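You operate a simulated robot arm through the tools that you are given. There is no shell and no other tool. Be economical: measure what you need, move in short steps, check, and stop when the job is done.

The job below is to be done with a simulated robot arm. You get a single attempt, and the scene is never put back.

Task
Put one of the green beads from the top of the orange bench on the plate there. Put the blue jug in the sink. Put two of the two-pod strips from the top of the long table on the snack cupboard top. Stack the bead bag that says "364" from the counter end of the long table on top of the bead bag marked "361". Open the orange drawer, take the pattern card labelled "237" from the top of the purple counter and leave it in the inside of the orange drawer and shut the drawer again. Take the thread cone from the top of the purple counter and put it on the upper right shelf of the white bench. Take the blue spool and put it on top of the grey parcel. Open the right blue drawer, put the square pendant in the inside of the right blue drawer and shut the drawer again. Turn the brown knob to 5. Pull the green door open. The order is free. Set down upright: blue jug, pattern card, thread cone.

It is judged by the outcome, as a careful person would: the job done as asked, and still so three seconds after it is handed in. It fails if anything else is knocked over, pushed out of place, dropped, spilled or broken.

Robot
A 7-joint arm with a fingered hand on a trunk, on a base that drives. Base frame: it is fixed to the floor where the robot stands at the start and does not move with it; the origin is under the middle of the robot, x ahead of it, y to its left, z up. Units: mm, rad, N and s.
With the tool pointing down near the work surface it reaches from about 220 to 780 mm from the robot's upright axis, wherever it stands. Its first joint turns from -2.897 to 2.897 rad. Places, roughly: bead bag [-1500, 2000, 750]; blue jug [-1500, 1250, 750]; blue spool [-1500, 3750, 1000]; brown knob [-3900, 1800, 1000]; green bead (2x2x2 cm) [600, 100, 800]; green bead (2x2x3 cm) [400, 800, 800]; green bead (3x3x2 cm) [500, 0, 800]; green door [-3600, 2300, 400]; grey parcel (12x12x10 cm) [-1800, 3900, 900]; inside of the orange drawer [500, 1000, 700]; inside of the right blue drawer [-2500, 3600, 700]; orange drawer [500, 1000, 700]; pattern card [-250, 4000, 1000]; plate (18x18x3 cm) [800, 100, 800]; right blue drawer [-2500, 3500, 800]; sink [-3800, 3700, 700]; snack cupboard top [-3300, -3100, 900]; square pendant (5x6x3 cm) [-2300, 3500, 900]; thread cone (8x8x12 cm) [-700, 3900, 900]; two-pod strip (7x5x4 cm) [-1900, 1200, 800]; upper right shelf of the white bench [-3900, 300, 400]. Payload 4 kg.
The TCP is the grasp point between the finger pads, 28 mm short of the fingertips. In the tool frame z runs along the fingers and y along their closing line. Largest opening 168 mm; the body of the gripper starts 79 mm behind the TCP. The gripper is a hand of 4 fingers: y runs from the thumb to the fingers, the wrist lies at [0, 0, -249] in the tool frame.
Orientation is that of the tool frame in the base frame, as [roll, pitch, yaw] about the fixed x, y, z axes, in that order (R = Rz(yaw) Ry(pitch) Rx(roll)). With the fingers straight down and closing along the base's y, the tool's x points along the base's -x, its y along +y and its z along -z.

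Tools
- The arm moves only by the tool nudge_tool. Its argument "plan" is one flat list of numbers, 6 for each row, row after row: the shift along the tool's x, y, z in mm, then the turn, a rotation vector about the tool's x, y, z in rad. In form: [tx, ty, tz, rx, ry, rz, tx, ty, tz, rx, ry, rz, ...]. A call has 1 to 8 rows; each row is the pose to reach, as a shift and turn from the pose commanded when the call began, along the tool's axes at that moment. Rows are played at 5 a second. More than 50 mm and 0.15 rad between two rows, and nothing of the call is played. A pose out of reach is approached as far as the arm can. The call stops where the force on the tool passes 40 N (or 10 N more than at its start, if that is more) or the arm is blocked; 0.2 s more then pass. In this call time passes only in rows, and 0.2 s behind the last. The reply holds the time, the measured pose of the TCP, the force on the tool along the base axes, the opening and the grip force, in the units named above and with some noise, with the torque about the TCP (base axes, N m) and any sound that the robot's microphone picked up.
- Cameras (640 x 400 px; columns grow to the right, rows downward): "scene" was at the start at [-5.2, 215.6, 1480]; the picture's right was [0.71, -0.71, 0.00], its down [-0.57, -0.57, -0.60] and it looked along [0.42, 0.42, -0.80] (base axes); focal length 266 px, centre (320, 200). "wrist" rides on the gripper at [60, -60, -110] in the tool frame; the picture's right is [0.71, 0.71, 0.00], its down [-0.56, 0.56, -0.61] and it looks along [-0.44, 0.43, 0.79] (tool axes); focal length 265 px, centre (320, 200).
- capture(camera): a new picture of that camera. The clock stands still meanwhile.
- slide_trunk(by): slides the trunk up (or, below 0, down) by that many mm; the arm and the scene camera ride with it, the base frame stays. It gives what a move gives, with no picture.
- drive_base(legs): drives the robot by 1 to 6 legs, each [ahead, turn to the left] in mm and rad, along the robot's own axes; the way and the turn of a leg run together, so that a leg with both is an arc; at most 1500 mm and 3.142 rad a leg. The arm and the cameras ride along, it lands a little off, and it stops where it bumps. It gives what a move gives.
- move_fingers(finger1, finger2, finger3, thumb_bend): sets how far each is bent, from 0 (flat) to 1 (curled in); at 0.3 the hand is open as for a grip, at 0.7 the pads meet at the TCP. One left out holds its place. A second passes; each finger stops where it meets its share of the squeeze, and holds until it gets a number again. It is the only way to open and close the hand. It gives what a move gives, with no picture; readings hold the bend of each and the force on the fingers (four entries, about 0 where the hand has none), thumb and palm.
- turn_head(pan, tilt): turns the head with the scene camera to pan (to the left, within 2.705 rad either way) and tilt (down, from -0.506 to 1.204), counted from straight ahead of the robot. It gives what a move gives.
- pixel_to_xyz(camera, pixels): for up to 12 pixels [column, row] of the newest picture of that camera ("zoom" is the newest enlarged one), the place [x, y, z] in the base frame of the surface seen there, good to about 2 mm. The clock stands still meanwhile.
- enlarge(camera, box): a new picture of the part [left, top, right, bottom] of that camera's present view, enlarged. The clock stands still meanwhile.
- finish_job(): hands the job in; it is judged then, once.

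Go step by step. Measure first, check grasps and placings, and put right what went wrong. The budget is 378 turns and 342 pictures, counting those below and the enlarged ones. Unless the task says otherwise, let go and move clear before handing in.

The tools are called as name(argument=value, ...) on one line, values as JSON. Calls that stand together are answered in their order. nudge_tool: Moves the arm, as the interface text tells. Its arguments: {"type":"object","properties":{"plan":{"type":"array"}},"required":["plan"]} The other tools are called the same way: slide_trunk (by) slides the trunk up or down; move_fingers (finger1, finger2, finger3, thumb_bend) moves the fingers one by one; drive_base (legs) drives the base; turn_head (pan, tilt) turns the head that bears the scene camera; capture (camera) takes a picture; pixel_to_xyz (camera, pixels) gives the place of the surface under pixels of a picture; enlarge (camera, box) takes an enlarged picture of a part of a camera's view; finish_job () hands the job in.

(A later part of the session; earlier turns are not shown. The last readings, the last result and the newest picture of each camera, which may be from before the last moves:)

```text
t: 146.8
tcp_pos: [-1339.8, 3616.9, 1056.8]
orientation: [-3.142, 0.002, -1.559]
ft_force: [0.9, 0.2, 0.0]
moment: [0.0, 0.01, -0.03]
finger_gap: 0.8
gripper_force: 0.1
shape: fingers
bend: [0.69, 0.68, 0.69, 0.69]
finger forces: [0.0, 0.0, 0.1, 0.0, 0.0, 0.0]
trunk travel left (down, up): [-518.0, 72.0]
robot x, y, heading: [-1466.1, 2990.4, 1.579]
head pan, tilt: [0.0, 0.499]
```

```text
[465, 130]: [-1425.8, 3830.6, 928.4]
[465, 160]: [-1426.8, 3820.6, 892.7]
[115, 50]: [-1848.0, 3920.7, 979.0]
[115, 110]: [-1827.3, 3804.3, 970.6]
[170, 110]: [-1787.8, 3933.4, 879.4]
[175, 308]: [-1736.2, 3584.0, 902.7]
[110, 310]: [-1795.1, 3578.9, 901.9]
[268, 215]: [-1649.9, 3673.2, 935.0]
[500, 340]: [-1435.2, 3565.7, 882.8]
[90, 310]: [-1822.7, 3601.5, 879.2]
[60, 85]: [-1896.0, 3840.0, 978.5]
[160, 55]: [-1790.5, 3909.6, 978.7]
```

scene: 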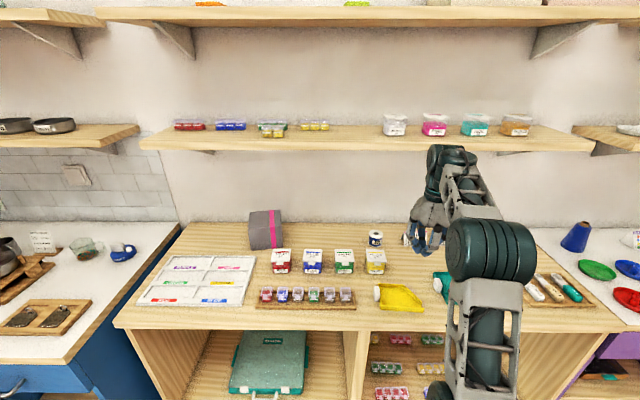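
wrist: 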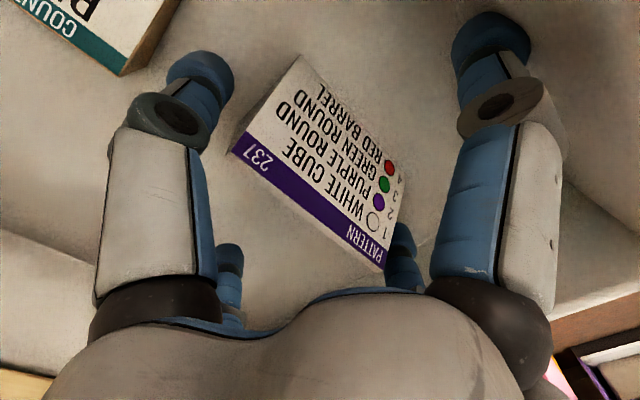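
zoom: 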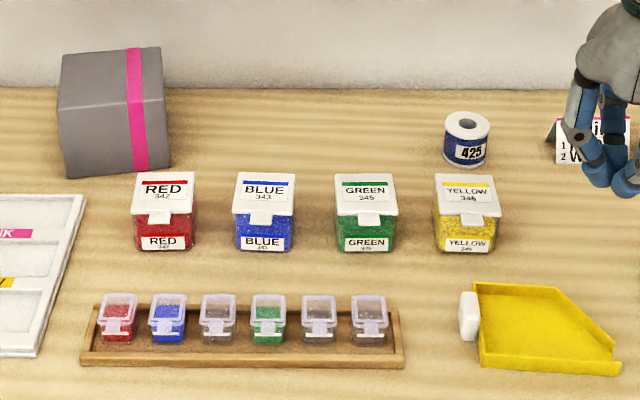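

The blue spool is the roll "425" at about (-1426, 3845), top z≈930; parcel top z≈979 around (-1843, 3865). Open the hand, lower to 985, shift to x=-1426 and drive ahead.

move_fingers(finger1=0.3, finger2=0.3, finger3=0.3, thumb_bend=0.3)

nudge_tool(plan=[0, 0, 36, 0, 0, 0, 0, 0, 72, 0, 0, 0, 0, 44, 72, 0, 0, 0, 0, 87, 72, 0, 0, 0])

drive_base(legs=[[160, 0]])

capture(camera="scene")

capture(camera="wrist")

```text
t: 147.8
tcp_pos: [-1340.1, 3617.1, 1056.8]
orientation: [-3.142, 0.001, -1.56]
ft_force: [-0.1, -0.5, -0.1]
moment: [0.02, 0.02, 0.0]
finger_gap: 116.8
gripper_force: 0.0
shape: fingers
bend: [0.3, 0.3, 0.3, 0.3]
finger forces: [0.0, 0.0, 0.0, 0.1, 0.1, 0.1]
trunk travel left (down, up): [-518.0, 72.0]
robot x, y, heading: [-1465.3, 2990.5, 1.58]
head pan, tilt: [0.0, 0.499]
```

```text
t: 148.8
tcp_pos: [-1427.8, 3617.1, 987.8]
orientation: [-3.139, 0.004, -1.559]
ft_force: [0.0, 0.6, 0.1]
moment: [0.03, -0.02, 0.02]
finger_gap: 117.0
gripper_force: 0.0
shape: fingers
bend: [0.3, 0.3, 0.3, 0.3]
finger forces: [0.0, 0.0, 0.0, 0.0, 0.1, 0.1]
trunk travel left (down, up): [-518.0, 72.0]
robot x, y, heading: [-1465.1, 2988.9, 1.585]
head pan, tilt: [0.0, 0.499]
```

```text
t: 150.2
tcp_pos: [-1428.5, 3776.1, 986.7]
orientation: [-3.141, 0.0, -1.561]
ft_force: [-0.4, 0.1, 0.0]
moment: [-0.02, -0.01, -0.01]
finger_gap: 117.0
gripper_force: 0.1
shape: fingers
bend: [0.3, 0.3, 0.3, 0.3]
finger forces: [0.1, 0.0, 0.0, 0.1, 0.1, 0.0]
trunk travel left (down, up): [-518.0, 72.0]
robot x, y, heading: [-1469.9, 3150.0, 1.583]
head pan, tilt: [0.0, 0.499]
```

```text
285 pictures are left
```

scene: 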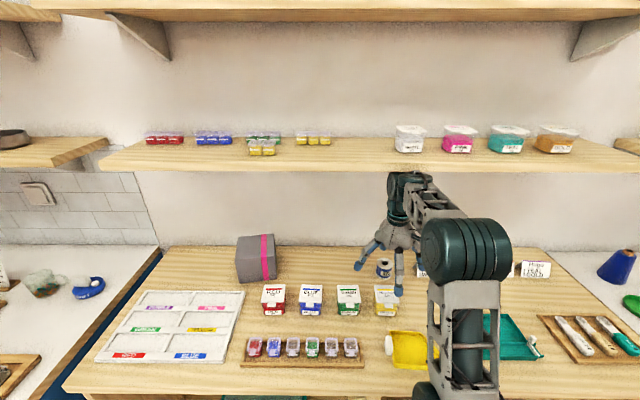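

```text
284 pictures are left
```

wrist: 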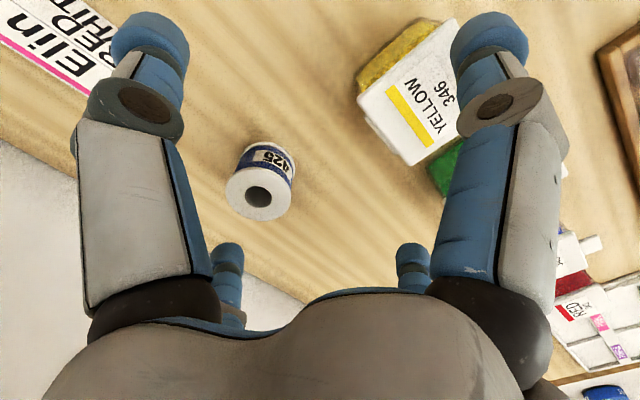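

pixel_to_xyz(camera="wrist", pixels=[[232, 192], [280, 203], [255, 178], [255, 215], [65, 80], [110, 70], [420, 70], [455, 30], [20, 160]])

pixel_to_xyz(camera="scene", pixels=[[241, 246], [272, 236], [245, 283], [276, 278], [258, 240], [242, 262], [275, 238], [262, 234]])

```text
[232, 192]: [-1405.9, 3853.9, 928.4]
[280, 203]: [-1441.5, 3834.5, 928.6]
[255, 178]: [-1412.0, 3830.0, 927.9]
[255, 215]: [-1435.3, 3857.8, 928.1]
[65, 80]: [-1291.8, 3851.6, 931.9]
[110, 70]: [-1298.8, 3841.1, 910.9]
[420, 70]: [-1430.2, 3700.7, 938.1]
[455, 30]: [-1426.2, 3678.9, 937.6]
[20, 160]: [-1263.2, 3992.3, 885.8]
```

```text
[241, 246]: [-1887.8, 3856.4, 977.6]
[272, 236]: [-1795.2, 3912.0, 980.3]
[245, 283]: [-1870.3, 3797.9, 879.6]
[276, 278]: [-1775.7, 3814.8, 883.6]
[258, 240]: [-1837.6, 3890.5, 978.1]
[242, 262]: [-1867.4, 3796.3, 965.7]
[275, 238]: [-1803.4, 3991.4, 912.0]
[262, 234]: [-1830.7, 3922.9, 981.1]
```

Spool centre (-1424, 3844). Move over it, narrow the fingers, descend and pinch.

nudge_tool(plan=[-34, -2, 0, 0, 0, 0, -68, -4, 0, 0, 0, 0])

move_fingers(finger1=0.41, finger2=0.41, finger3=0.41, thumb_bend=0.41)

nudge_tool(plan=[0, 0, 30, 0, 0, 0, 0, 0, 52, 0, 0, 0, 0, 0, 60, 0, 0, 0])

capture(camera="wrist")

```text
t: 151.0
tcp_pos: [-1424.8, 3799.8, 985.3]
orientation: [3.139, -0.042, -1.56]
ft_force: [0.1, -1.1, 0.2]
moment: [0.03, -0.03, 0.02]
finger_gap: 117.2
gripper_force: 0.1
shape: fingers
bend: [0.3, 0.3, 0.3, 0.3]
finger forces: [0.0, 0.1, 0.0, 0.1, 0.1, 0.1]
trunk travel left (down, up): [-518.0, 72.0]
robot x, y, heading: [-1467.1, 3140.7, 1.582]
head pan, tilt: [0.0, 0.499]
stopped in row 2: the arm was blocked; the commanded pose is now the measured one
```

```text
t: 151.3
tcp_pos: [-1430.3, 3790.8, 964.7]
orientation: [3.128, -0.14, -1.554]
ft_force: [-6.4, 1.3, 45.3]
moment: [3.77, 0.25, 0.47]
finger_gap: 84.9
gripper_force: 19.3
shape: fingers
bend: [0.41, 0.41, 0.28, 0.41]
finger forces: [0.0, 0.0, 38.9, 0.1, 0.1, 0.0]
trunk travel left (down, up): [-518.0, 72.0]
robot x, y, heading: [-1466.9, 3143.1, 1.582]
head pan, tilt: [0.0, 0.499]
stopped: the arm was blocked; the commanded pose is now the measured one
```

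```text
t: 151.6
tcp_pos: [-1430.8, 3834.1, 908.5]
orientation: [3.126, -0.273, -1.56]
ft_force: [4.2, -36.3, 145.9]
moment: [-2.39, -0.22, 1.06]
finger_gap: 141.3
gripper_force: 73.1
shape: fingers
bend: [0.03, 0.28, 0.86, 0.32]
finger forces: [12.2, 70.4, 6.4, 0.0, 56.9, 0.0]
trunk travel left (down, up): [-518.0, 72.0]
robot x, y, heading: [-1464.7, 3146.9, 1.579]
head pan, tilt: [0.0, 0.499]
stopped in row 1: the force on the tool passed its limit at 108 N (the readings are from after the stop); the commanded pose is now the measured one
```

```text
283 pictures are left
```

wrist: 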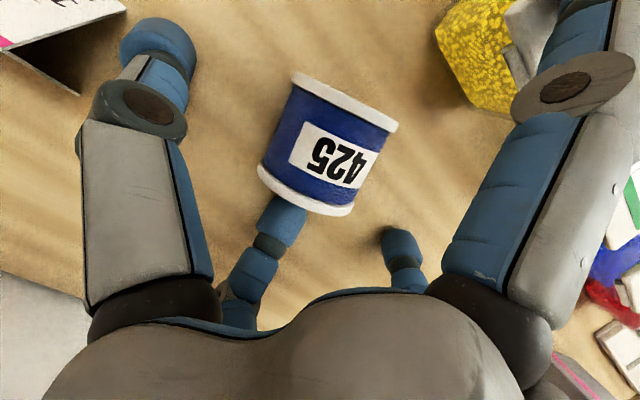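

The arm was blocked (likely by the shelf) and got pressed down with the hand tilted. Inspect the scene before anything else.

capture(camera="scene")

enlarge(camera="scene", box=[340, 150, 500, 350])

```text
282 pictures are left
```

scene: 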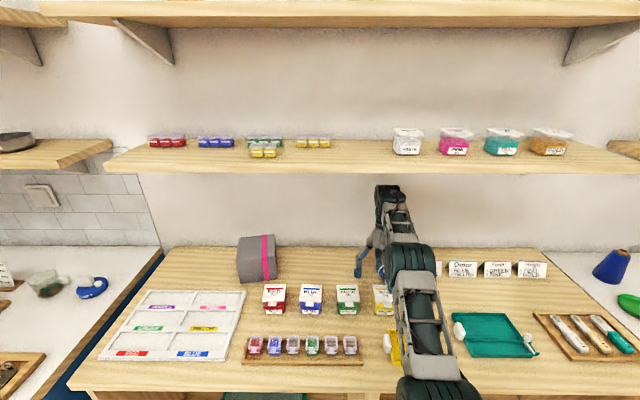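

```text
2.00 times, centred on (420, 250) of scene
```

zoom: 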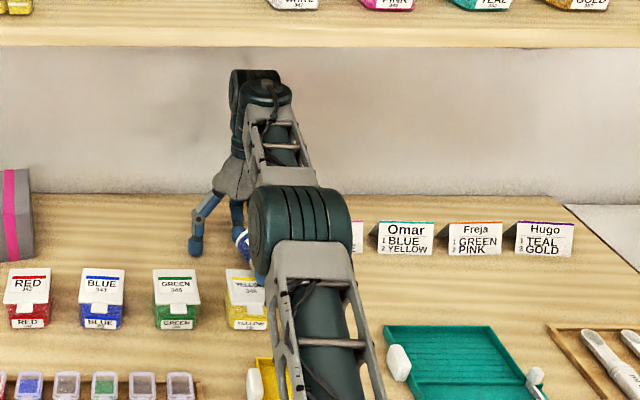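

Neighbouring items look in place; the spool may be tipped at (240,240) of the zoom. Lift 30 mm straight up (base) gently.

nudge_tool(plan=[2.7, 0, -9.6, 0, 0, 0, 5.4, 0, -19.3, 0, 0, 0, 8, 0, -29, 0, 0, 0])

capture(camera="wrist")

```text
t: 152.4
tcp_pos: [-1432.6, 3845.1, 934.1]
orientation: [3.129, -0.208, -1.559]
ft_force: [-0.2, 0.4, -0.2]
moment: [0.01, -0.02, 0.0]
finger_gap: 116.1
gripper_force: 0.1
shape: fingers
bend: [0.15, 0.36, 0.41, 0.41]
finger forces: [0.0, 0.0, 0.0, 0.0, 0.0, 0.0]
trunk travel left (down, up): [-518.0, 72.0]
robot x, y, heading: [-1466.8, 3148.1, 1.583]
head pan, tilt: [0.0, 0.499]
```

```text
280 pictures are left
```

wrist: 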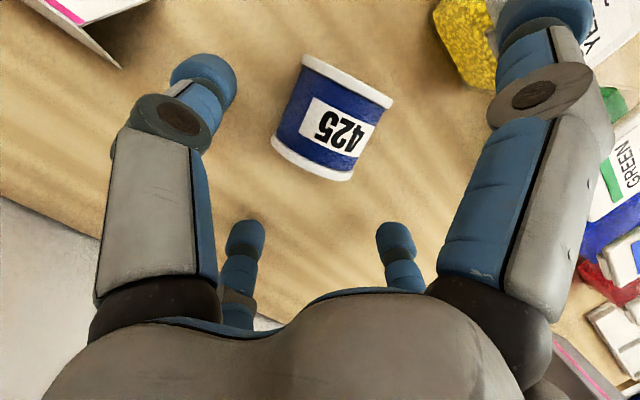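

The spool lies on its side now. Measure its pose.

pixel_to_xyz(camera="wrist", pixels=[[345, 80], [312, 163], [330, 122], [300, 62], [390, 100], [274, 140], [350, 178], [285, 100], [365, 145], [450, 60], [490, 85]])

enlarge(camera="wrist", box=[220, 20, 440, 220])

```text
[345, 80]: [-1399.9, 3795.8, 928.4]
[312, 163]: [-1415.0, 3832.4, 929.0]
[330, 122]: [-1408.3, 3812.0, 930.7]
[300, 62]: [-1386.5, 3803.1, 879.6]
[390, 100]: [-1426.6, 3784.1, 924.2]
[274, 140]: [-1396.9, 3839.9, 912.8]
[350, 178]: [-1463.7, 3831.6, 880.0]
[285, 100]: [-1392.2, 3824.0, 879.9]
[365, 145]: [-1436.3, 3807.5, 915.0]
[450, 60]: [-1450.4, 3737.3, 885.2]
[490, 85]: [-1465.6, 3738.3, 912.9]
```

```text
2.00 times, centred on (330, 120) of wrist
```

zoom: 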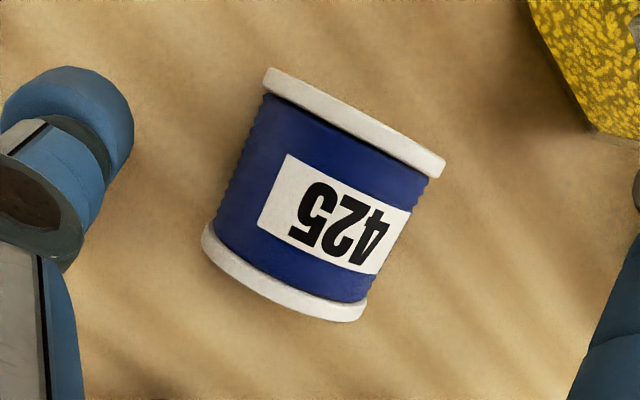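

The spool lies on its side with axis ~22° off the y direction. Plan: grip its sides with thumb/f2, then tilt the hand forward to stand it up on the parcel. First open the fingers, lift a little and align.

move_fingers(finger1=0.1, finger2=0.38, finger3=0.25, thumb_bend=0.38)

nudge_tool(plan=[5, 0, -24, 0, 0, 0, 16, -8, -24, 0, 0, -0.13, 26, -15, -24, 0, 0, -0.26, 36, -22, -24, 0, 0, -0.4])

capture(camera="wrist")

capture(camera="scene")

```text
t: 153.4
tcp_pos: [-1430.5, 3844.0, 935.1]
orientation: [3.13, -0.209, -1.56]
ft_force: [-0.4, 0.2, -0.7]
moment: [-0.04, -0.02, -0.01]
finger_gap: 127.4
gripper_force: 0.1
shape: fingers
bend: [0.1, 0.38, 0.25, 0.38]
finger forces: [0.0, 0.0, 0.0, 0.0, 0.0, 0.1]
trunk travel left (down, up): [-518.0, 72.0]
robot x, y, heading: [-1466.2, 3143.7, 1.579]
head pan, tilt: [0.0, 0.499]
```

```text
t: 154.4
tcp_pos: [-1406.8, 3814.0, 965.9]
orientation: [3.046, -0.188, -1.152]
ft_force: [-1.0, 0.7, 0.2]
moment: [0.01, -0.01, -0.02]
finger_gap: 127.7
gripper_force: 0.2
shape: fingers
bend: [0.1, 0.38, 0.25, 0.38]
finger forces: [0.0, 0.0, 0.1, 0.1, 0.1, 0.1]
trunk travel left (down, up): [-518.0, 72.0]
robot x, y, heading: [-1462.4, 3145.1, 1.583]
head pan, tilt: [0.0, 0.499]
```

```text
278 pictures are left
```

wrist: 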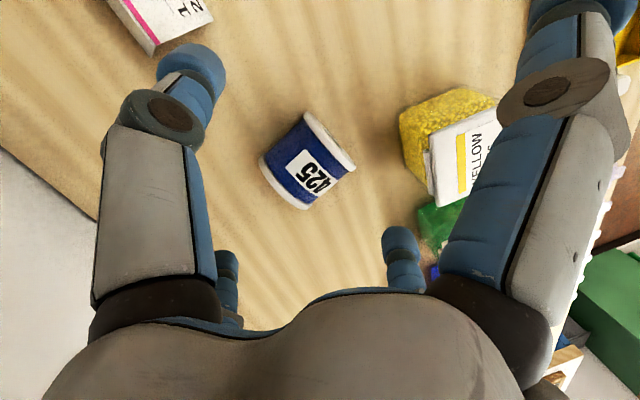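

```text
277 pictures are left
```

scene: 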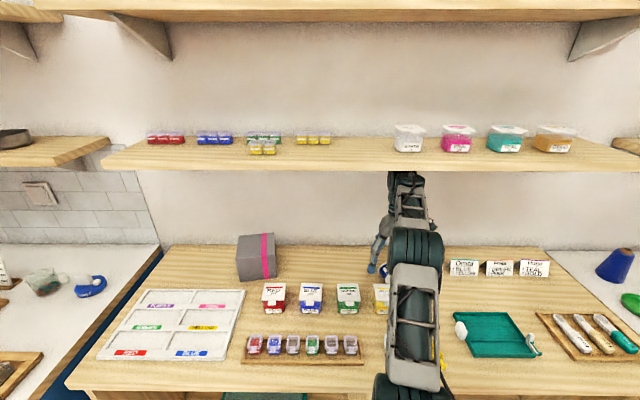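

Check the yellow box and the spool position.

pixel_to_xyz(camera="wrist", pixels=[[460, 150], [440, 190], [480, 120], [430, 120], [450, 105], [315, 125], [345, 160], [290, 165], [325, 190], [307, 152], [275, 170]])

enlarge(camera="wrist", box=[380, 60, 540, 220])

enlarge(camera="scene", box=[250, 250, 410, 350])

```text
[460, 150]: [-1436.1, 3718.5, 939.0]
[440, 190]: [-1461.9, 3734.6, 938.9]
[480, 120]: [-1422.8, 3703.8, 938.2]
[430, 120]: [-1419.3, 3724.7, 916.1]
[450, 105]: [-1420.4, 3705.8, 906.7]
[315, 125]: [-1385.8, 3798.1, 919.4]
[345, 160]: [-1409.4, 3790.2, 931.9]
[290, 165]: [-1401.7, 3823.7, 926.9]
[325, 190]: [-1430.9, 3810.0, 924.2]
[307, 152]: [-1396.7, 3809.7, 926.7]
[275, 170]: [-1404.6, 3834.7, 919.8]
```

```text
2.50 times, centred on (460, 140) of wrist
```

zoom: 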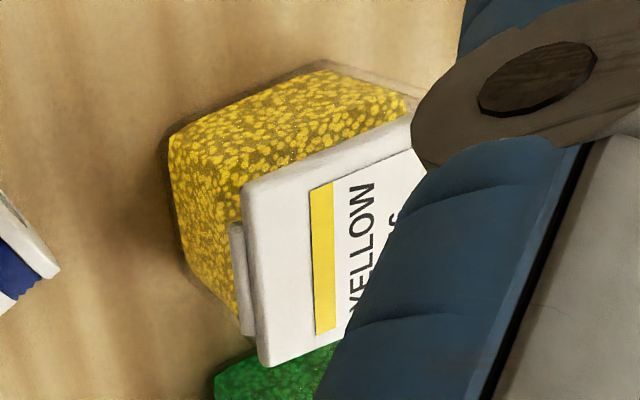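

```text
4.00 times, centred on (330, 300) of scene
```

zoom: 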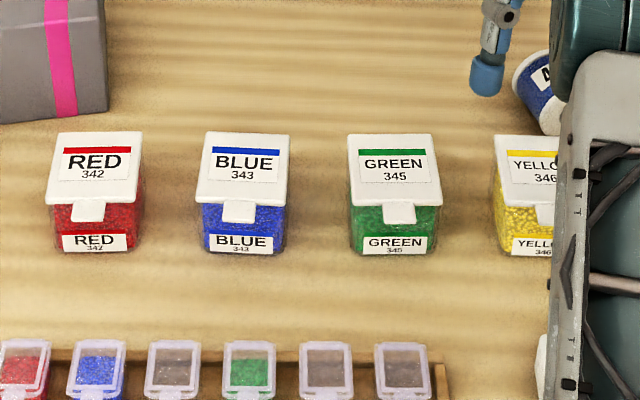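

The yellow box is fine. Sample flange ridges to find the spool axis.

enlarge(camera="wrist", box=[250, 100, 370, 220])

pixel_to_xyz(camera="zoom", pixels=[[300, 70], [370, 110], [430, 170], [500, 250], [70, 260], [120, 330], [180, 390], [250, 430], [250, 250], [330, 330], [200, 200], [150, 300]])

```text
3.33 times, centred on (310, 160) of wrist
```

zoom: 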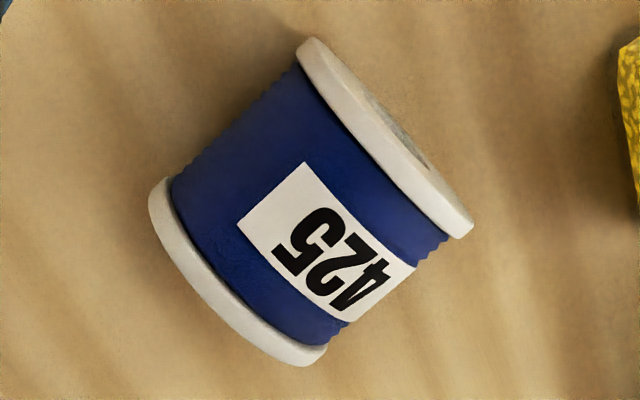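

```text
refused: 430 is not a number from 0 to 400
```

pixel_to_xyz(camera="zoom", pixels=[[330, 90], [370, 130], [400, 170], [430, 205], [455, 225], [165, 220], [195, 275], [225, 310], [255, 335], [290, 355], [300, 220], [310, 360]])

```text
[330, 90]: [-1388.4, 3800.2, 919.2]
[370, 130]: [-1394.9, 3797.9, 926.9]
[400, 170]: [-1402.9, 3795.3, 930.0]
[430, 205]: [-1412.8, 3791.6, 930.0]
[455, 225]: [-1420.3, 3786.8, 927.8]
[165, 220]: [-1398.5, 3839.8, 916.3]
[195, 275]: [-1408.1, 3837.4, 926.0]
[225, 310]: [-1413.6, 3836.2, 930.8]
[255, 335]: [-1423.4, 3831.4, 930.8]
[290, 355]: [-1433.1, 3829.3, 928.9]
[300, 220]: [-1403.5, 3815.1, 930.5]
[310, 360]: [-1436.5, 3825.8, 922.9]
```

Spool axis ~15° off y, centre (-1413, 3814, 905). Descend around it with yaw trimmed.

nudge_tool(plan=[-4, 2, 12, 0, 0, 0.07, -8, 4, 24, 0, 0, 0.14, -11, 5, 34, 0, 0, 0.14, -13, 5, 41, 0, 0, 0.14])

capture(camera="wrist")

```text
t: 155.4
tcp_pos: [-1417.0, 3815.4, 924.5]
orientation: [3.074, -0.2, -1.296]
ft_force: [-0.3, -0.7, 0.2]
moment: [0.01, -0.01, -0.02]
finger_gap: 127.5
gripper_force: 0.0
shape: fingers
bend: [0.1, 0.38, 0.25, 0.38]
finger forces: [0.0, 0.1, 0.0, 0.0, 0.1, 0.0]
trunk travel left (down, up): [-518.0, 72.0]
robot x, y, heading: [-1464.3, 3141.7, 1.581]
head pan, tilt: [0.0, 0.499]
```

```text
273 pictures are left
```

wrist: 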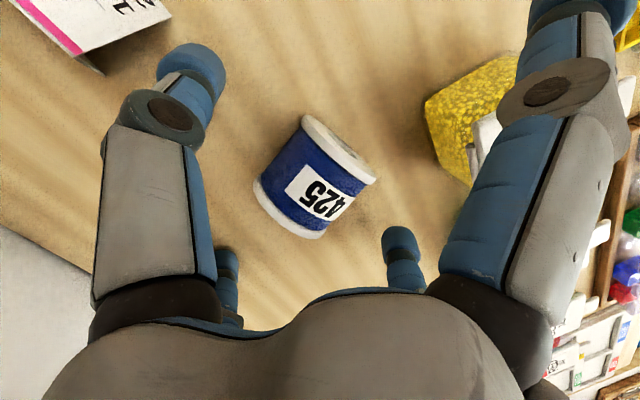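

Well aligned. Close thumb and finger 2.

move_fingers(finger2=0.62, thumb_bend=0.62)

capture(camera="wrist")

```text
t: 156.4
tcp_pos: [-1417.2, 3815.1, 924.1]
orientation: [3.076, -0.2, -1.295]
ft_force: [0.1, -0.2, -0.8]
moment: [0.0, 0.04, 0.02]
finger_gap: 109.0
gripper_force: 3.8
shape: fingers
bend: [0.1, 0.58, 0.25, 0.59]
finger forces: [0.0, 4.1, 0.1, 0.0, 4.2, 0.0]
trunk travel left (down, up): [-518.0, 72.0]
robot x, y, heading: [-1463.1, 3145.5, 1.584]
head pan, tilt: [0.0, 0.499]
```

```text
272 pictures are left
```

wrist: 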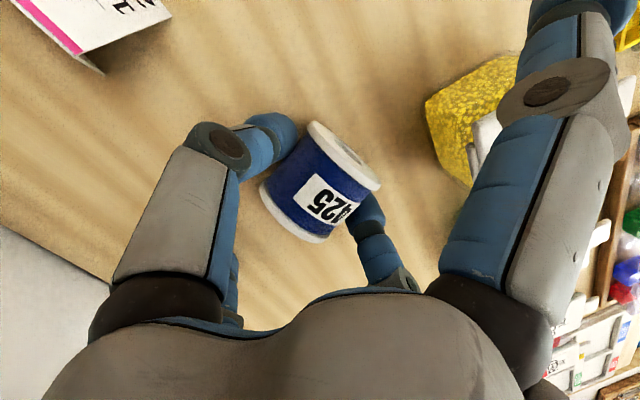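

Held. Lift and progressively tilt the hand forward (out from under the shelf).

nudge_tool(plan=[4, 0, -20, 0, 0, 0, 8, 0, -39, 0, 0, 0, 9, 0, -44, 0, -0.14, 0, 10, 0, -49, 0, -0.28, 0, 12, 0, -59, 0, -0.42, 0, 15, 0, -74, 0, -0.56, 0, 18, 0, -88, 0, -0.7, 0, 20, 0, -98, 0, -0.84, 0])

capture(camera="wrist")

capture(camera="scene")

```text
t: 158.2
tcp_pos: [-1422.7, 3818.6, 1012.3]
orientation: [3.049, 0.316, -1.363]
ft_force: [-0.3, 0.3, -0.5]
moment: [-0.01, 0.0, 0.01]
finger_gap: 109.1
gripper_force: 4.5
shape: fingers
bend: [0.1, 0.58, 0.25, 0.59]
finger forces: [0.0, 4.2, 0.1, 0.1, 4.0, 0.0]
out of reach, approached as far as the arm can: row 6, 7, 8
trunk travel left (down, up): [-518.0, 72.0]
robot x, y, heading: [-1466.1, 3141.5, 1.58]
head pan, tilt: [0.0, 0.499]
```

```text
271 pictures are left
```

wrist: 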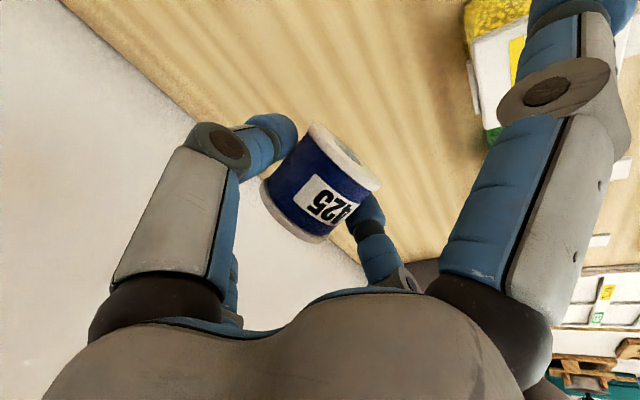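

```text
270 pictures are left
```

scene: 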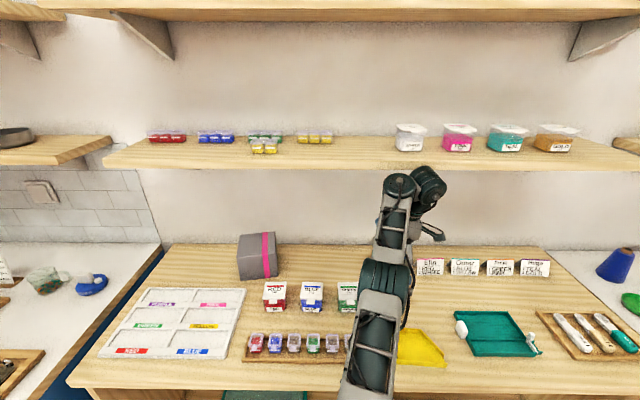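

Tilt is at 0.32 rad, spool held. Back out from under the shelf, then move base left in front of the parcel.

drive_base(legs=[[-250, 0], [0, 1.56], [400, 0], [0, -1.571]])

capture(camera="scene")

```text
t: 158.9
tcp_pos: [-1423.0, 3817.1, 1012.1]
orientation: [3.041, 0.307, -1.37]
ft_force: [-0.5, 0.0, -1.4]
moment: [-0.01, -0.01, -0.02]
finger_gap: 109.2
gripper_force: 4.2
shape: fingers
bend: [0.1, 0.58, 0.25, 0.59]
finger forces: [0.0, 4.1, 0.0, 0.1, 4.1, 0.0]
trunk travel left (down, up): [-518.0, 72.0]
robot x, y, heading: [-1465.7, 3139.7, 1.588]
head pan, tilt: [0.0, 0.499]
stopped in leg 1: the robot was blocked; the commanded pose is now the measured one
```

```text
269 pictures are left
```

scene: 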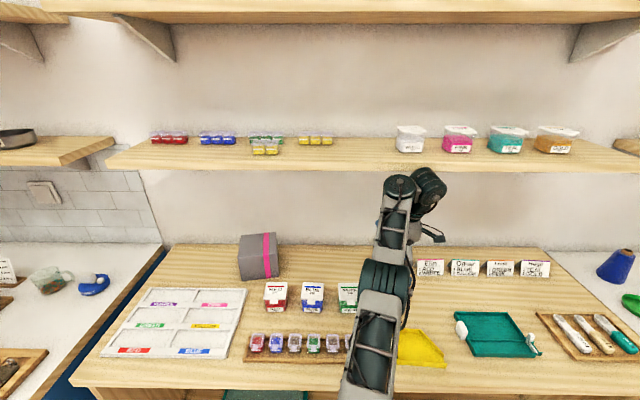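

Blocked—the wrist seems to touch the shelf. Lower 35 mm and try backing out again in a short leg.

nudge_tool(plan=[5, 0, 17, 0, 0, 0, 11, 0, 33, 0, 0, 0])

drive_base(legs=[[-80, 0]])

capture(camera="scene")

```text
t: 159.5
tcp_pos: [-1427.8, 3821.0, 991.2]
orientation: [3.045, 0.292, -1.373]
ft_force: [-1.0, 0.3, -0.4]
moment: [-0.06, 0.04, -0.01]
finger_gap: 109.3
gripper_force: 4.3
shape: fingers
bend: [0.1, 0.58, 0.25, 0.59]
finger forces: [0.0, 4.0, 0.1, 0.0, 4.1, 0.0]
out of reach, approached as far as the arm can: row 1, 2
trunk travel left (down, up): [-518.0, 72.0]
robot x, y, heading: [-1463.9, 3141.0, 1.587]
head pan, tilt: [0.0, 0.499]
```

```text
t: 160.5
tcp_pos: [-1428.2, 3741.1, 991.8]
orientation: [3.043, 0.291, -1.372]
ft_force: [-0.5, 0.3, -0.4]
moment: [0.0, -0.01, 0.01]
finger_gap: 109.4
gripper_force: 4.4
shape: fingers
bend: [0.1, 0.58, 0.25, 0.59]
finger forces: [0.0, 4.1, 0.1, 0.0, 4.1, 0.1]
trunk travel left (down, up): [-518.0, 72.0]
robot x, y, heading: [-1466.5, 3063.2, 1.581]
head pan, tilt: [0.0, 0.499]
```

```text
268 pictures are left
```

scene: 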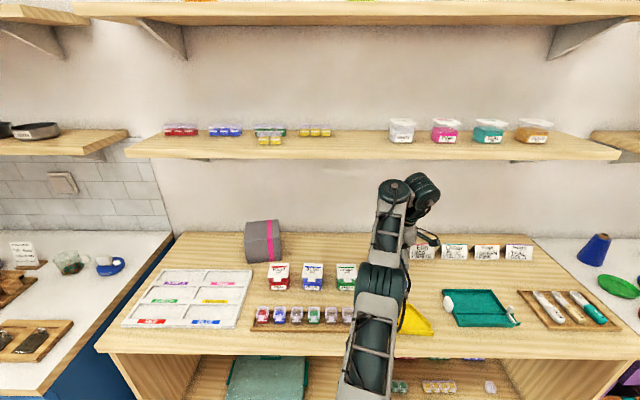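

Free now. Continue backing out and reposition in front of the parcel.

drive_base(legs=[[-220, 0], [0, 1.56], [380, 0], [0, -1.571]])

capture(camera="scene")

capture(camera="wrist")

```text
t: 171.8
tcp_pos: [-1809.4, 3521.6, 991.3]
orientation: [3.044, 0.291, -1.369]
ft_force: [0.5, 0.8, 0.4]
moment: [-0.03, -0.03, 0.02]
finger_gap: 108.8
gripper_force: 3.3
shape: fingers
bend: [0.1, 0.58, 0.25, 0.59]
finger forces: [0.0, 3.9, 0.0, 0.0, 3.9, 0.1]
trunk travel left (down, up): [-518.0, 72.0]
robot x, y, heading: [-1841.9, 2840.9, 1.595]
head pan, tilt: [0.0, 0.499]
```

```text
267 pictures are left
```

scene: 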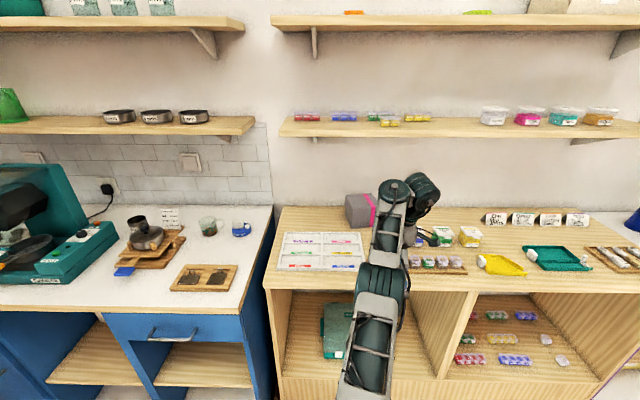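

```text
266 pictures are left
```

wrist: 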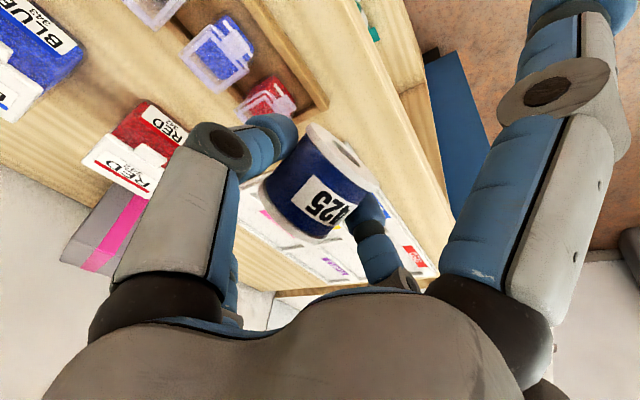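

Out in the open. Raise the trunk and realign the hand's yaw, then tilt on to ~1.1 rad forward.

slide_trunk(by=60)

nudge_tool(plan=[0, 0, 0, 0.078, -0.01, 0.096, 0, 0, 0, 0.155, -0.019, 0.192])

nudge_tool(plan=[0, 0, 0, 0, -0.14, 0, 0, 0, 0, 0, -0.28, 0, 0, 0, 0, 0, -0.42, 0, 0, 0, 0, 0, -0.56, 0, 0, 0, 0, 0, -0.7, 0, 0, 0, 0, 0, -0.8, 0])

capture(camera="wrist")

capture(camera="scene")

```text
t: 172.8
tcp_pos: [-1809.4, 3522.7, 1052.1]
orientation: [3.044, 0.292, -1.367]
ft_force: [-0.3, 0.0, -1.5]
moment: [0.02, 0.01, 0.02]
finger_gap: 109.2
gripper_force: 4.0
shape: fingers
bend: [0.1, 0.58, 0.25, 0.59]
finger forces: [0.0, 3.9, 0.0, 0.0, 3.8, 0.0]
trunk travel left (down, up): [-578.0, 12.0]
robot x, y, heading: [-1842.9, 2837.0, 1.59]
head pan, tilt: [0.0, 0.499]
```

```text
t: 173.4
tcp_pos: [-1811.6, 3522.3, 1051.8]
orientation: [-3.142, 0.302, -1.571]
ft_force: [-0.6, 0.2, 0.0]
moment: [-0.03, -0.01, -0.03]
finger_gap: 109.1
gripper_force: 3.7
shape: fingers
bend: [0.1, 0.58, 0.25, 0.59]
finger forces: [0.0, 3.9, 0.0, 0.1, 3.9, 0.0]
trunk travel left (down, up): [-578.0, 12.0]
robot x, y, heading: [-1848.3, 2841.8, 1.591]
head pan, tilt: [0.0, 0.499]
```

```text
t: 174.8
tcp_pos: [-1815.2, 3527.1, 1075.0]
orientation: [-3.141, 0.397, -1.57]
ft_force: [0.2, -0.8, -0.5]
moment: [-0.01, 0.02, 0.0]
finger_gap: 109.3
gripper_force: 4.2
shape: fingers
bend: [0.1, 0.58, 0.25, 0.59]
finger forces: [0.0, 3.9, 0.0, 0.0, 3.8, 0.0]
out of reach, approached as far as the arm can: row 1, 2, 3, 4, 5, 6
trunk travel left (down, up): [-578.0, 12.0]
robot x, y, heading: [-1841.0, 2842.1, 1.588]
head pan, tilt: [0.0, 0.499]
```

```text
265 pictures are left
```

wrist: 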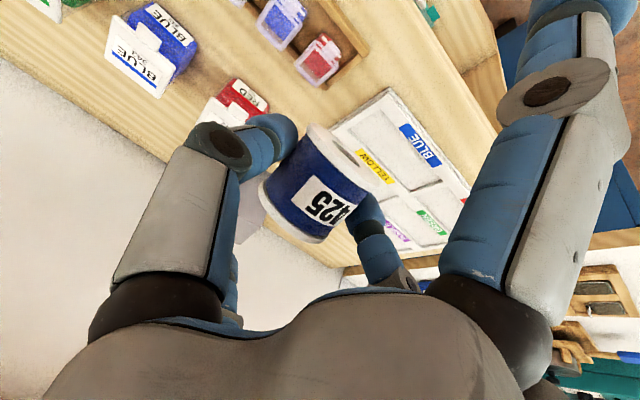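

```text
264 pictures are left
```

scene: 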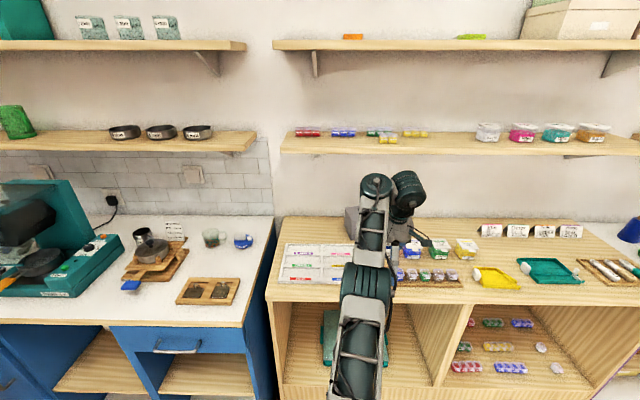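

The tilt runs into an arm limit at this height; lower TCP ~85 mm and pull back 40 mm while tilting.

nudge_tool(plan=[35, 0, 31, 0, 0, 0, 70, 0, 63, 0, 0, 0, 70, 0, 63, 0, -0.14, 0, 70, 0, 63, 0, -0.28, 0, 70, 0, 63, 0, -0.42, 0, 70, 0, 63, 0, -0.56, 0, 70, 0, 63, 0, -0.7, 0])

capture(camera="scene")

```text
t: 176.4
tcp_pos: [-1820.0, 3489.3, 1049.3]
orientation: [-3.134, 0.35, -1.579]
ft_force: [-0.3, 1.1, -0.3]
moment: [-0.01, -0.01, 0.03]
finger_gap: 109.1
gripper_force: 3.3
shape: fingers
bend: [0.1, 0.58, 0.25, 0.59]
finger forces: [0.1, 3.9, 0.1, 0.0, 3.8, 0.0]
out of reach, approached as far as the arm can: row 1, 2, 3, 4, 5, 6, 7
trunk travel left (down, up): [-578.0, 12.0]
robot x, y, heading: [-1844.1, 2840.5, 1.584]
head pan, tilt: [0.0, 0.499]
```

```text
263 pictures are left
```

scene: 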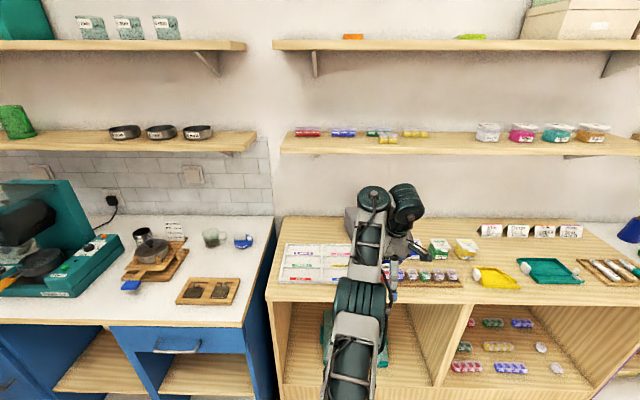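

The arm's elbow posture got twisted by the shelf contact. Bring the hand back to vertical and swing it right to try to restore the posture.

drive_base(legs=[[-200, 0]])

nudge_tool(plan=[0, -30, 0, 0, 0.12, 0, 0, -60, 0, 0, 0.24, 0, 0, -90, 0, 0, 0.35, 0, 0, -130, 0, 0, 0.35, 0, 0, -170, 0, 0, 0.35, 0, 0, -210, 0, 0, 0.35, 0, 0, -250, 0, 0, 0.35, 0])

capture(camera="scene")

```text
t: 178.0
tcp_pos: [-1817.5, 3291.5, 1051.5]
orientation: [-3.135, 0.351, -1.579]
ft_force: [0.1, -0.8, -1.0]
moment: [-0.05, 0.01, 0.0]
finger_gap: 109.1
gripper_force: 3.9
shape: fingers
bend: [0.1, 0.58, 0.25, 0.59]
finger forces: [0.1, 3.9, 0.0, 0.0, 3.8, 0.1]
trunk travel left (down, up): [-578.0, 12.0]
robot x, y, heading: [-1841.2, 2643.0, 1.586]
head pan, tilt: [0.0, 0.499]
```

```text
t: 179.6
tcp_pos: [-1566.2, 3287.6, 1052.1]
orientation: [-3.136, 0.002, -1.58]
ft_force: [-0.1, -0.3, -1.2]
moment: [0.04, -0.01, -0.03]
finger_gap: 109.4
gripper_force: 3.8
shape: fingers
bend: [0.1, 0.58, 0.25, 0.6]
finger forces: [0.1, 3.8, 0.0, 0.0, 3.8, 0.1]
trunk travel left (down, up): [-578.0, 12.0]
robot x, y, heading: [-1838.9, 2644.7, 1.586]
head pan, tilt: [0.0, 0.499]
```

```text
262 pictures are left
```

scene: 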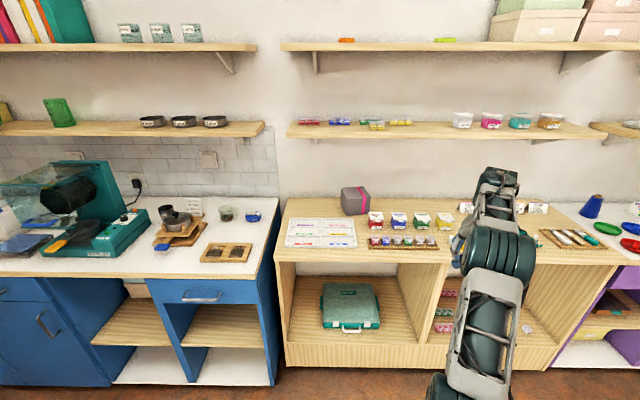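

Posture looks normal again (elbow at (495,250)). Now tilt forward while pulling back and lowering, as in the drawer case.

nudge_tool(plan=[5, 17, 8, 0, -0.14, 0, 10, 34, 16, 0, -0.28, 0, 15, 51, 24, 0, -0.42, 0, 20, 68, 32, 0, -0.56, 0, 25, 85, 40, 0, -0.7, 0, 30, 102, 48, 0, -0.84, 0, 35, 119, 56, 0, -0.98, 0, 40, 130, 64, 0, -1.12, 0])

capture(camera="scene")

capture(camera="wrist")

```text
t: 181.4
tcp_pos: [-1696.2, 3249.3, 988.9]
orientation: [-3.129, 1.124, -1.567]
ft_force: [1.1, -0.5, 0.0]
moment: [-0.01, 0.03, 0.02]
finger_gap: 109.3
gripper_force: 3.2
shape: fingers
bend: [0.1, 0.58, 0.25, 0.6]
finger forces: [0.0, 4.0, 0.1, 0.1, 3.8, 0.0]
out of reach, approached as far as the arm can: row 1, 7
trunk travel left (down, up): [-578.0, 12.0]
robot x, y, heading: [-1838.2, 2643.5, 1.59]
head pan, tilt: [0.0, 0.499]
```

```text
261 pictures are left
```

scene: 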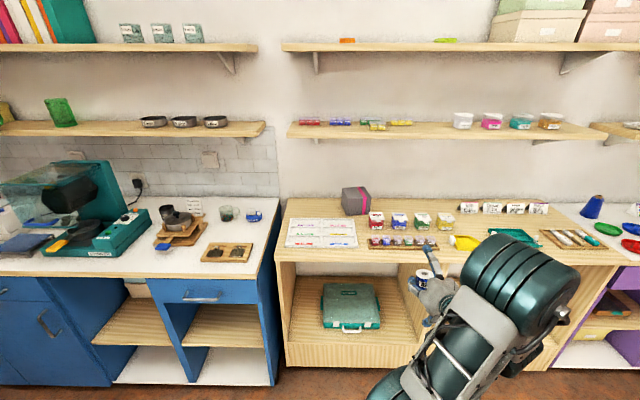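

```text
260 pictures are left
```

wrist: 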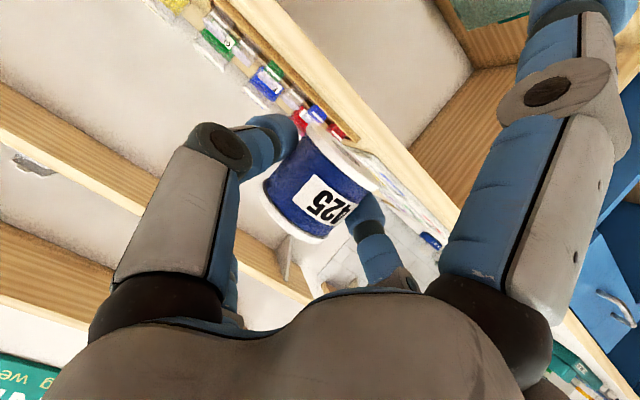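

Tilted 1.12 rad. Enlarge to see the spool's attitude and measure the parcel.

enlarge(camera="scene", box=[320, 170, 480, 310])

pixel_to_xyz(camera="scene", pixels=[[343, 189], [364, 187], [347, 196], [369, 194], [347, 214], [370, 211], [355, 192], [350, 188], [357, 200], [346, 205], [367, 205]])

```text
2.86 times, centred on (400, 240) of scene
```

zoom: 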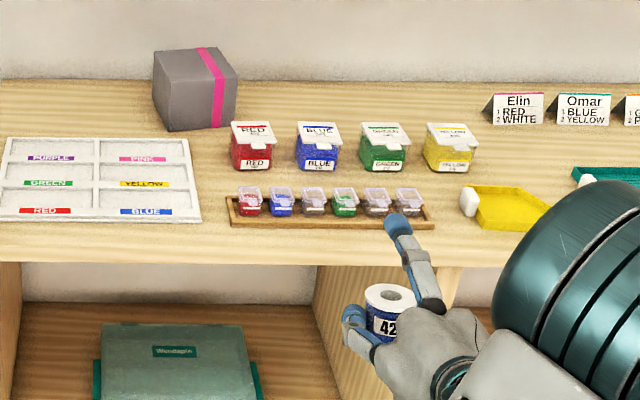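

```text
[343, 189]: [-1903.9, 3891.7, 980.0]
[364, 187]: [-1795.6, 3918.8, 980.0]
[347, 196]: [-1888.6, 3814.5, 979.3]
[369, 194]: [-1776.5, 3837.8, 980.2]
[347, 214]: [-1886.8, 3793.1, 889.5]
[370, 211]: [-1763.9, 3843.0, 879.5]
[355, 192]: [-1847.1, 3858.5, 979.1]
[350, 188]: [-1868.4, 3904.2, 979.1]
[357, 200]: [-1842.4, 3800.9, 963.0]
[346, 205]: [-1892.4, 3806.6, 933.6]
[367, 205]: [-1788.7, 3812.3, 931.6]
```

The spool is nearly upright in the grip. Parcel top centre ≈ (-1838,3860), front edge y≈3803. Flatten finger 1, raise and extend, and shift the base left.

slide_trunk(by=12)

move_fingers(finger1=0.0)

nudge_tool(plan=[-25, 0, 21, 0, 0, 0, -51, 0, 42, 0, 0, 0])

drive_base(legs=[[0, 1.571], [142, 0], [0, -1.59]])

```text
t: 182.0
tcp_pos: [-1696.2, 3249.1, 999.7]
orientation: [-3.127, 1.121, -1.567]
ft_force: [-0.5, 0.0, -0.2]
moment: [-0.03, -0.02, -0.01]
finger_gap: 109.1
gripper_force: 3.3
shape: fingers
bend: [0.1, 0.58, 0.25, 0.6]
finger forces: [0.1, 4.0, 0.0, 0.0, 3.7, 0.0]
trunk travel left (down, up): [-590.0, 0.0]
robot x, y, heading: [-1843.0, 2641.5, 1.594]
head pan, tilt: [0.0, 0.499]
```

```text
t: 183.0
tcp_pos: [-1695.6, 3250.1, 999.6]
orientation: [-3.125, 1.121, -1.565]
ft_force: [-0.3, 0.4, -0.5]
moment: [-0.01, 0.01, 0.03]
finger_gap: 117.5
gripper_force: 3.5
shape: fingers
bend: [0.0, 0.58, 0.25, 0.6]
finger forces: [0.0, 4.0, 0.0, 0.0, 3.8, 0.1]
trunk travel left (down, up): [-590.0, 0.0]
robot x, y, heading: [-1839.1, 2645.7, 1.589]
head pan, tilt: [0.0, 0.499]
```

```text
t: 183.6
tcp_pos: [-1697.5, 3311.6, 1027.1]
orientation: [-3.125, 1.121, -1.568]
ft_force: [0.2, -0.4, -1.5]
moment: [-0.02, -0.01, 0.03]
finger_gap: 117.3
gripper_force: 3.7
shape: fingers
bend: [0.0, 0.58, 0.25, 0.6]
finger forces: [0.1, 4.1, 0.0, 0.0, 3.7, 0.1]
trunk travel left (down, up): [-590.0, 0.0]
robot x, y, heading: [-1840.5, 2643.0, 1.587]
head pan, tilt: [0.0, 0.499]
```

```text
t: 192.5
tcp_pos: [-1816.5, 3307.1, 1027.6]
orientation: [-3.127, 1.119, -1.604]
ft_force: [0.1, -0.1, -0.7]
moment: [-0.04, -0.01, -0.01]
finger_gap: 117.5
gripper_force: 3.9
shape: fingers
bend: [0.0, 0.58, 0.25, 0.6]
finger forces: [0.1, 4.0, 0.0, 0.0, 3.9, 0.0]
trunk travel left (down, up): [-590.0, 0.0]
robot x, y, heading: [-1989.8, 2645.3, 1.55]
head pan, tilt: [0.0, 0.499]
```

drive_base(legs=[[0, 0.03], [420, 0]])

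capture(camera="scene")

capture(camera="wrist")

```text
t: 195.5
tcp_pos: [-1844.5, 3734.3, 1027.8]
orientation: [-3.125, 1.12, -1.567]
ft_force: [0.1, 0.7, -1.1]
moment: [-0.02, 0.01, 0.04]
finger_gap: 117.7
gripper_force: 3.3
shape: fingers
bend: [0.0, 0.58, 0.25, 0.6]
finger forces: [0.0, 4.1, 0.1, 0.0, 3.9, 0.0]
trunk travel left (down, up): [-590.0, 0.0]
robot x, y, heading: [-1993.5, 3066.1, 1.58]
head pan, tilt: [0.0, 0.499]
```

```text
258 pictures are left
```

scene: 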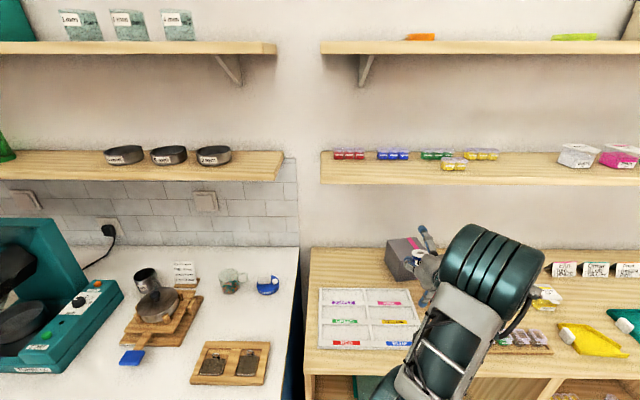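

```text
257 pictures are left
```

wrist: 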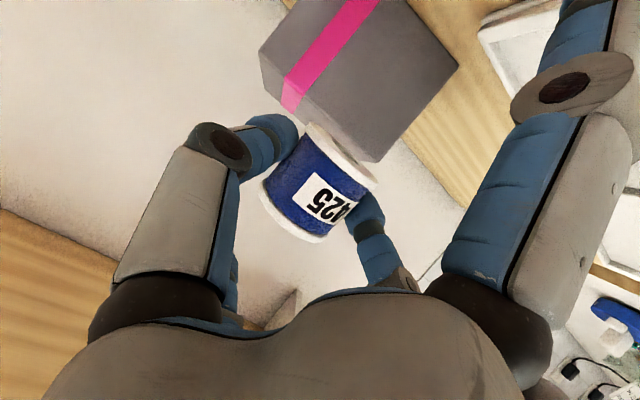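

pixel_to_xyz(camera="scene", pixels=[[340, 290], [395, 290], [410, 303], [370, 295], [322, 335], [400, 245], [390, 262], [425, 240]])

enlarge(camera="scene", box=[360, 200, 480, 320])

```text
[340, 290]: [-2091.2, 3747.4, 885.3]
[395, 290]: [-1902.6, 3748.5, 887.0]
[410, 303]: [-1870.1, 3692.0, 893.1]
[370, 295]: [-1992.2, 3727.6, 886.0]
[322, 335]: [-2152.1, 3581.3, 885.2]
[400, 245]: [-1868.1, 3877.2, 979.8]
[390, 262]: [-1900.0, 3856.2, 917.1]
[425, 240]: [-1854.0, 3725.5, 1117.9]
```

```text
3.33 times, centred on (420, 260) of scene
```

zoom: 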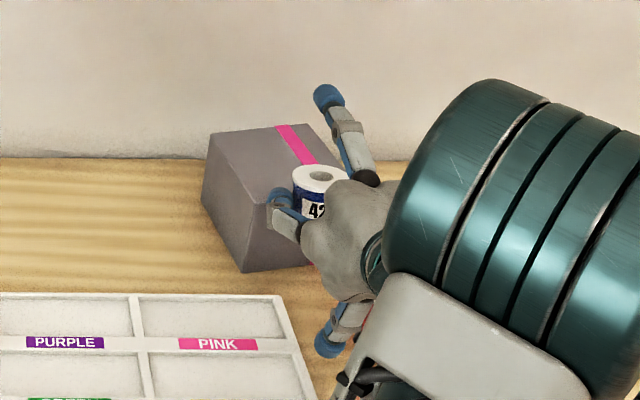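

pixel_to_xyz(camera="zoom", pixels=[[328, 348], [320, 340], [345, 310], [240, 268], [275, 190], [318, 172], [318, 195]])

```text
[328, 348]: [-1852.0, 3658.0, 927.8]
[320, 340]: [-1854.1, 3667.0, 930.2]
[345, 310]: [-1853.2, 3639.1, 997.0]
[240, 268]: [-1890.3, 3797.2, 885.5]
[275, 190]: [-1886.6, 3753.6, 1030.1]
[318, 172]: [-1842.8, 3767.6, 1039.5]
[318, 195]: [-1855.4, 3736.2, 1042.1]
```

Clearances fine. Advance 98 mm, then lower in small steps.

drive_base(legs=[[98, 0]])

enlarge(camera="scene", box=[340, 180, 500, 320])

pixel_to_xyz(camera="zoom", pixels=[[250, 150], [240, 180], [280, 175], [300, 165]])

```text
t: 196.6
tcp_pos: [-1846.2, 3831.7, 1027.6]
orientation: [-3.125, 1.121, -1.569]
ft_force: [-0.6, 1.0, -1.3]
moment: [-0.01, 0.01, -0.02]
finger_gap: 117.6
gripper_force: 3.4
shape: fingers
bend: [0.0, 0.58, 0.25, 0.6]
finger forces: [0.0, 3.9, 0.0, 0.0, 3.9, 0.0]
trunk travel left (down, up): [-590.0, 0.0]
robot x, y, heading: [-1993.2, 3162.5, 1.586]
head pan, tilt: [0.0, 0.499]
```

```text
2.86 times, centred on (420, 250) of scene
```

zoom: 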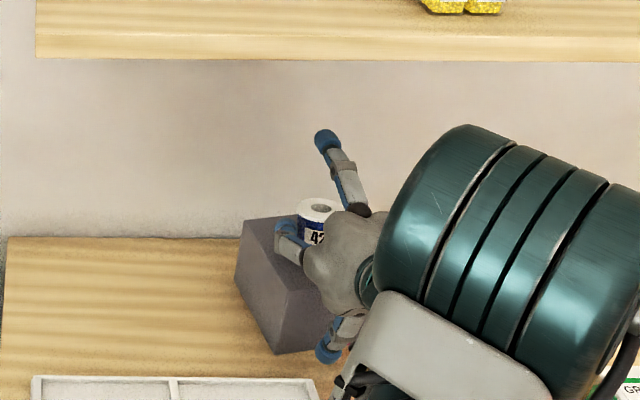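

```text
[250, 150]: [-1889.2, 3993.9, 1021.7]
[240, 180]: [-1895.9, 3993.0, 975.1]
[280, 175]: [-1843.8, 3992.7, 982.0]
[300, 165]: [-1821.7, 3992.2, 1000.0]
```

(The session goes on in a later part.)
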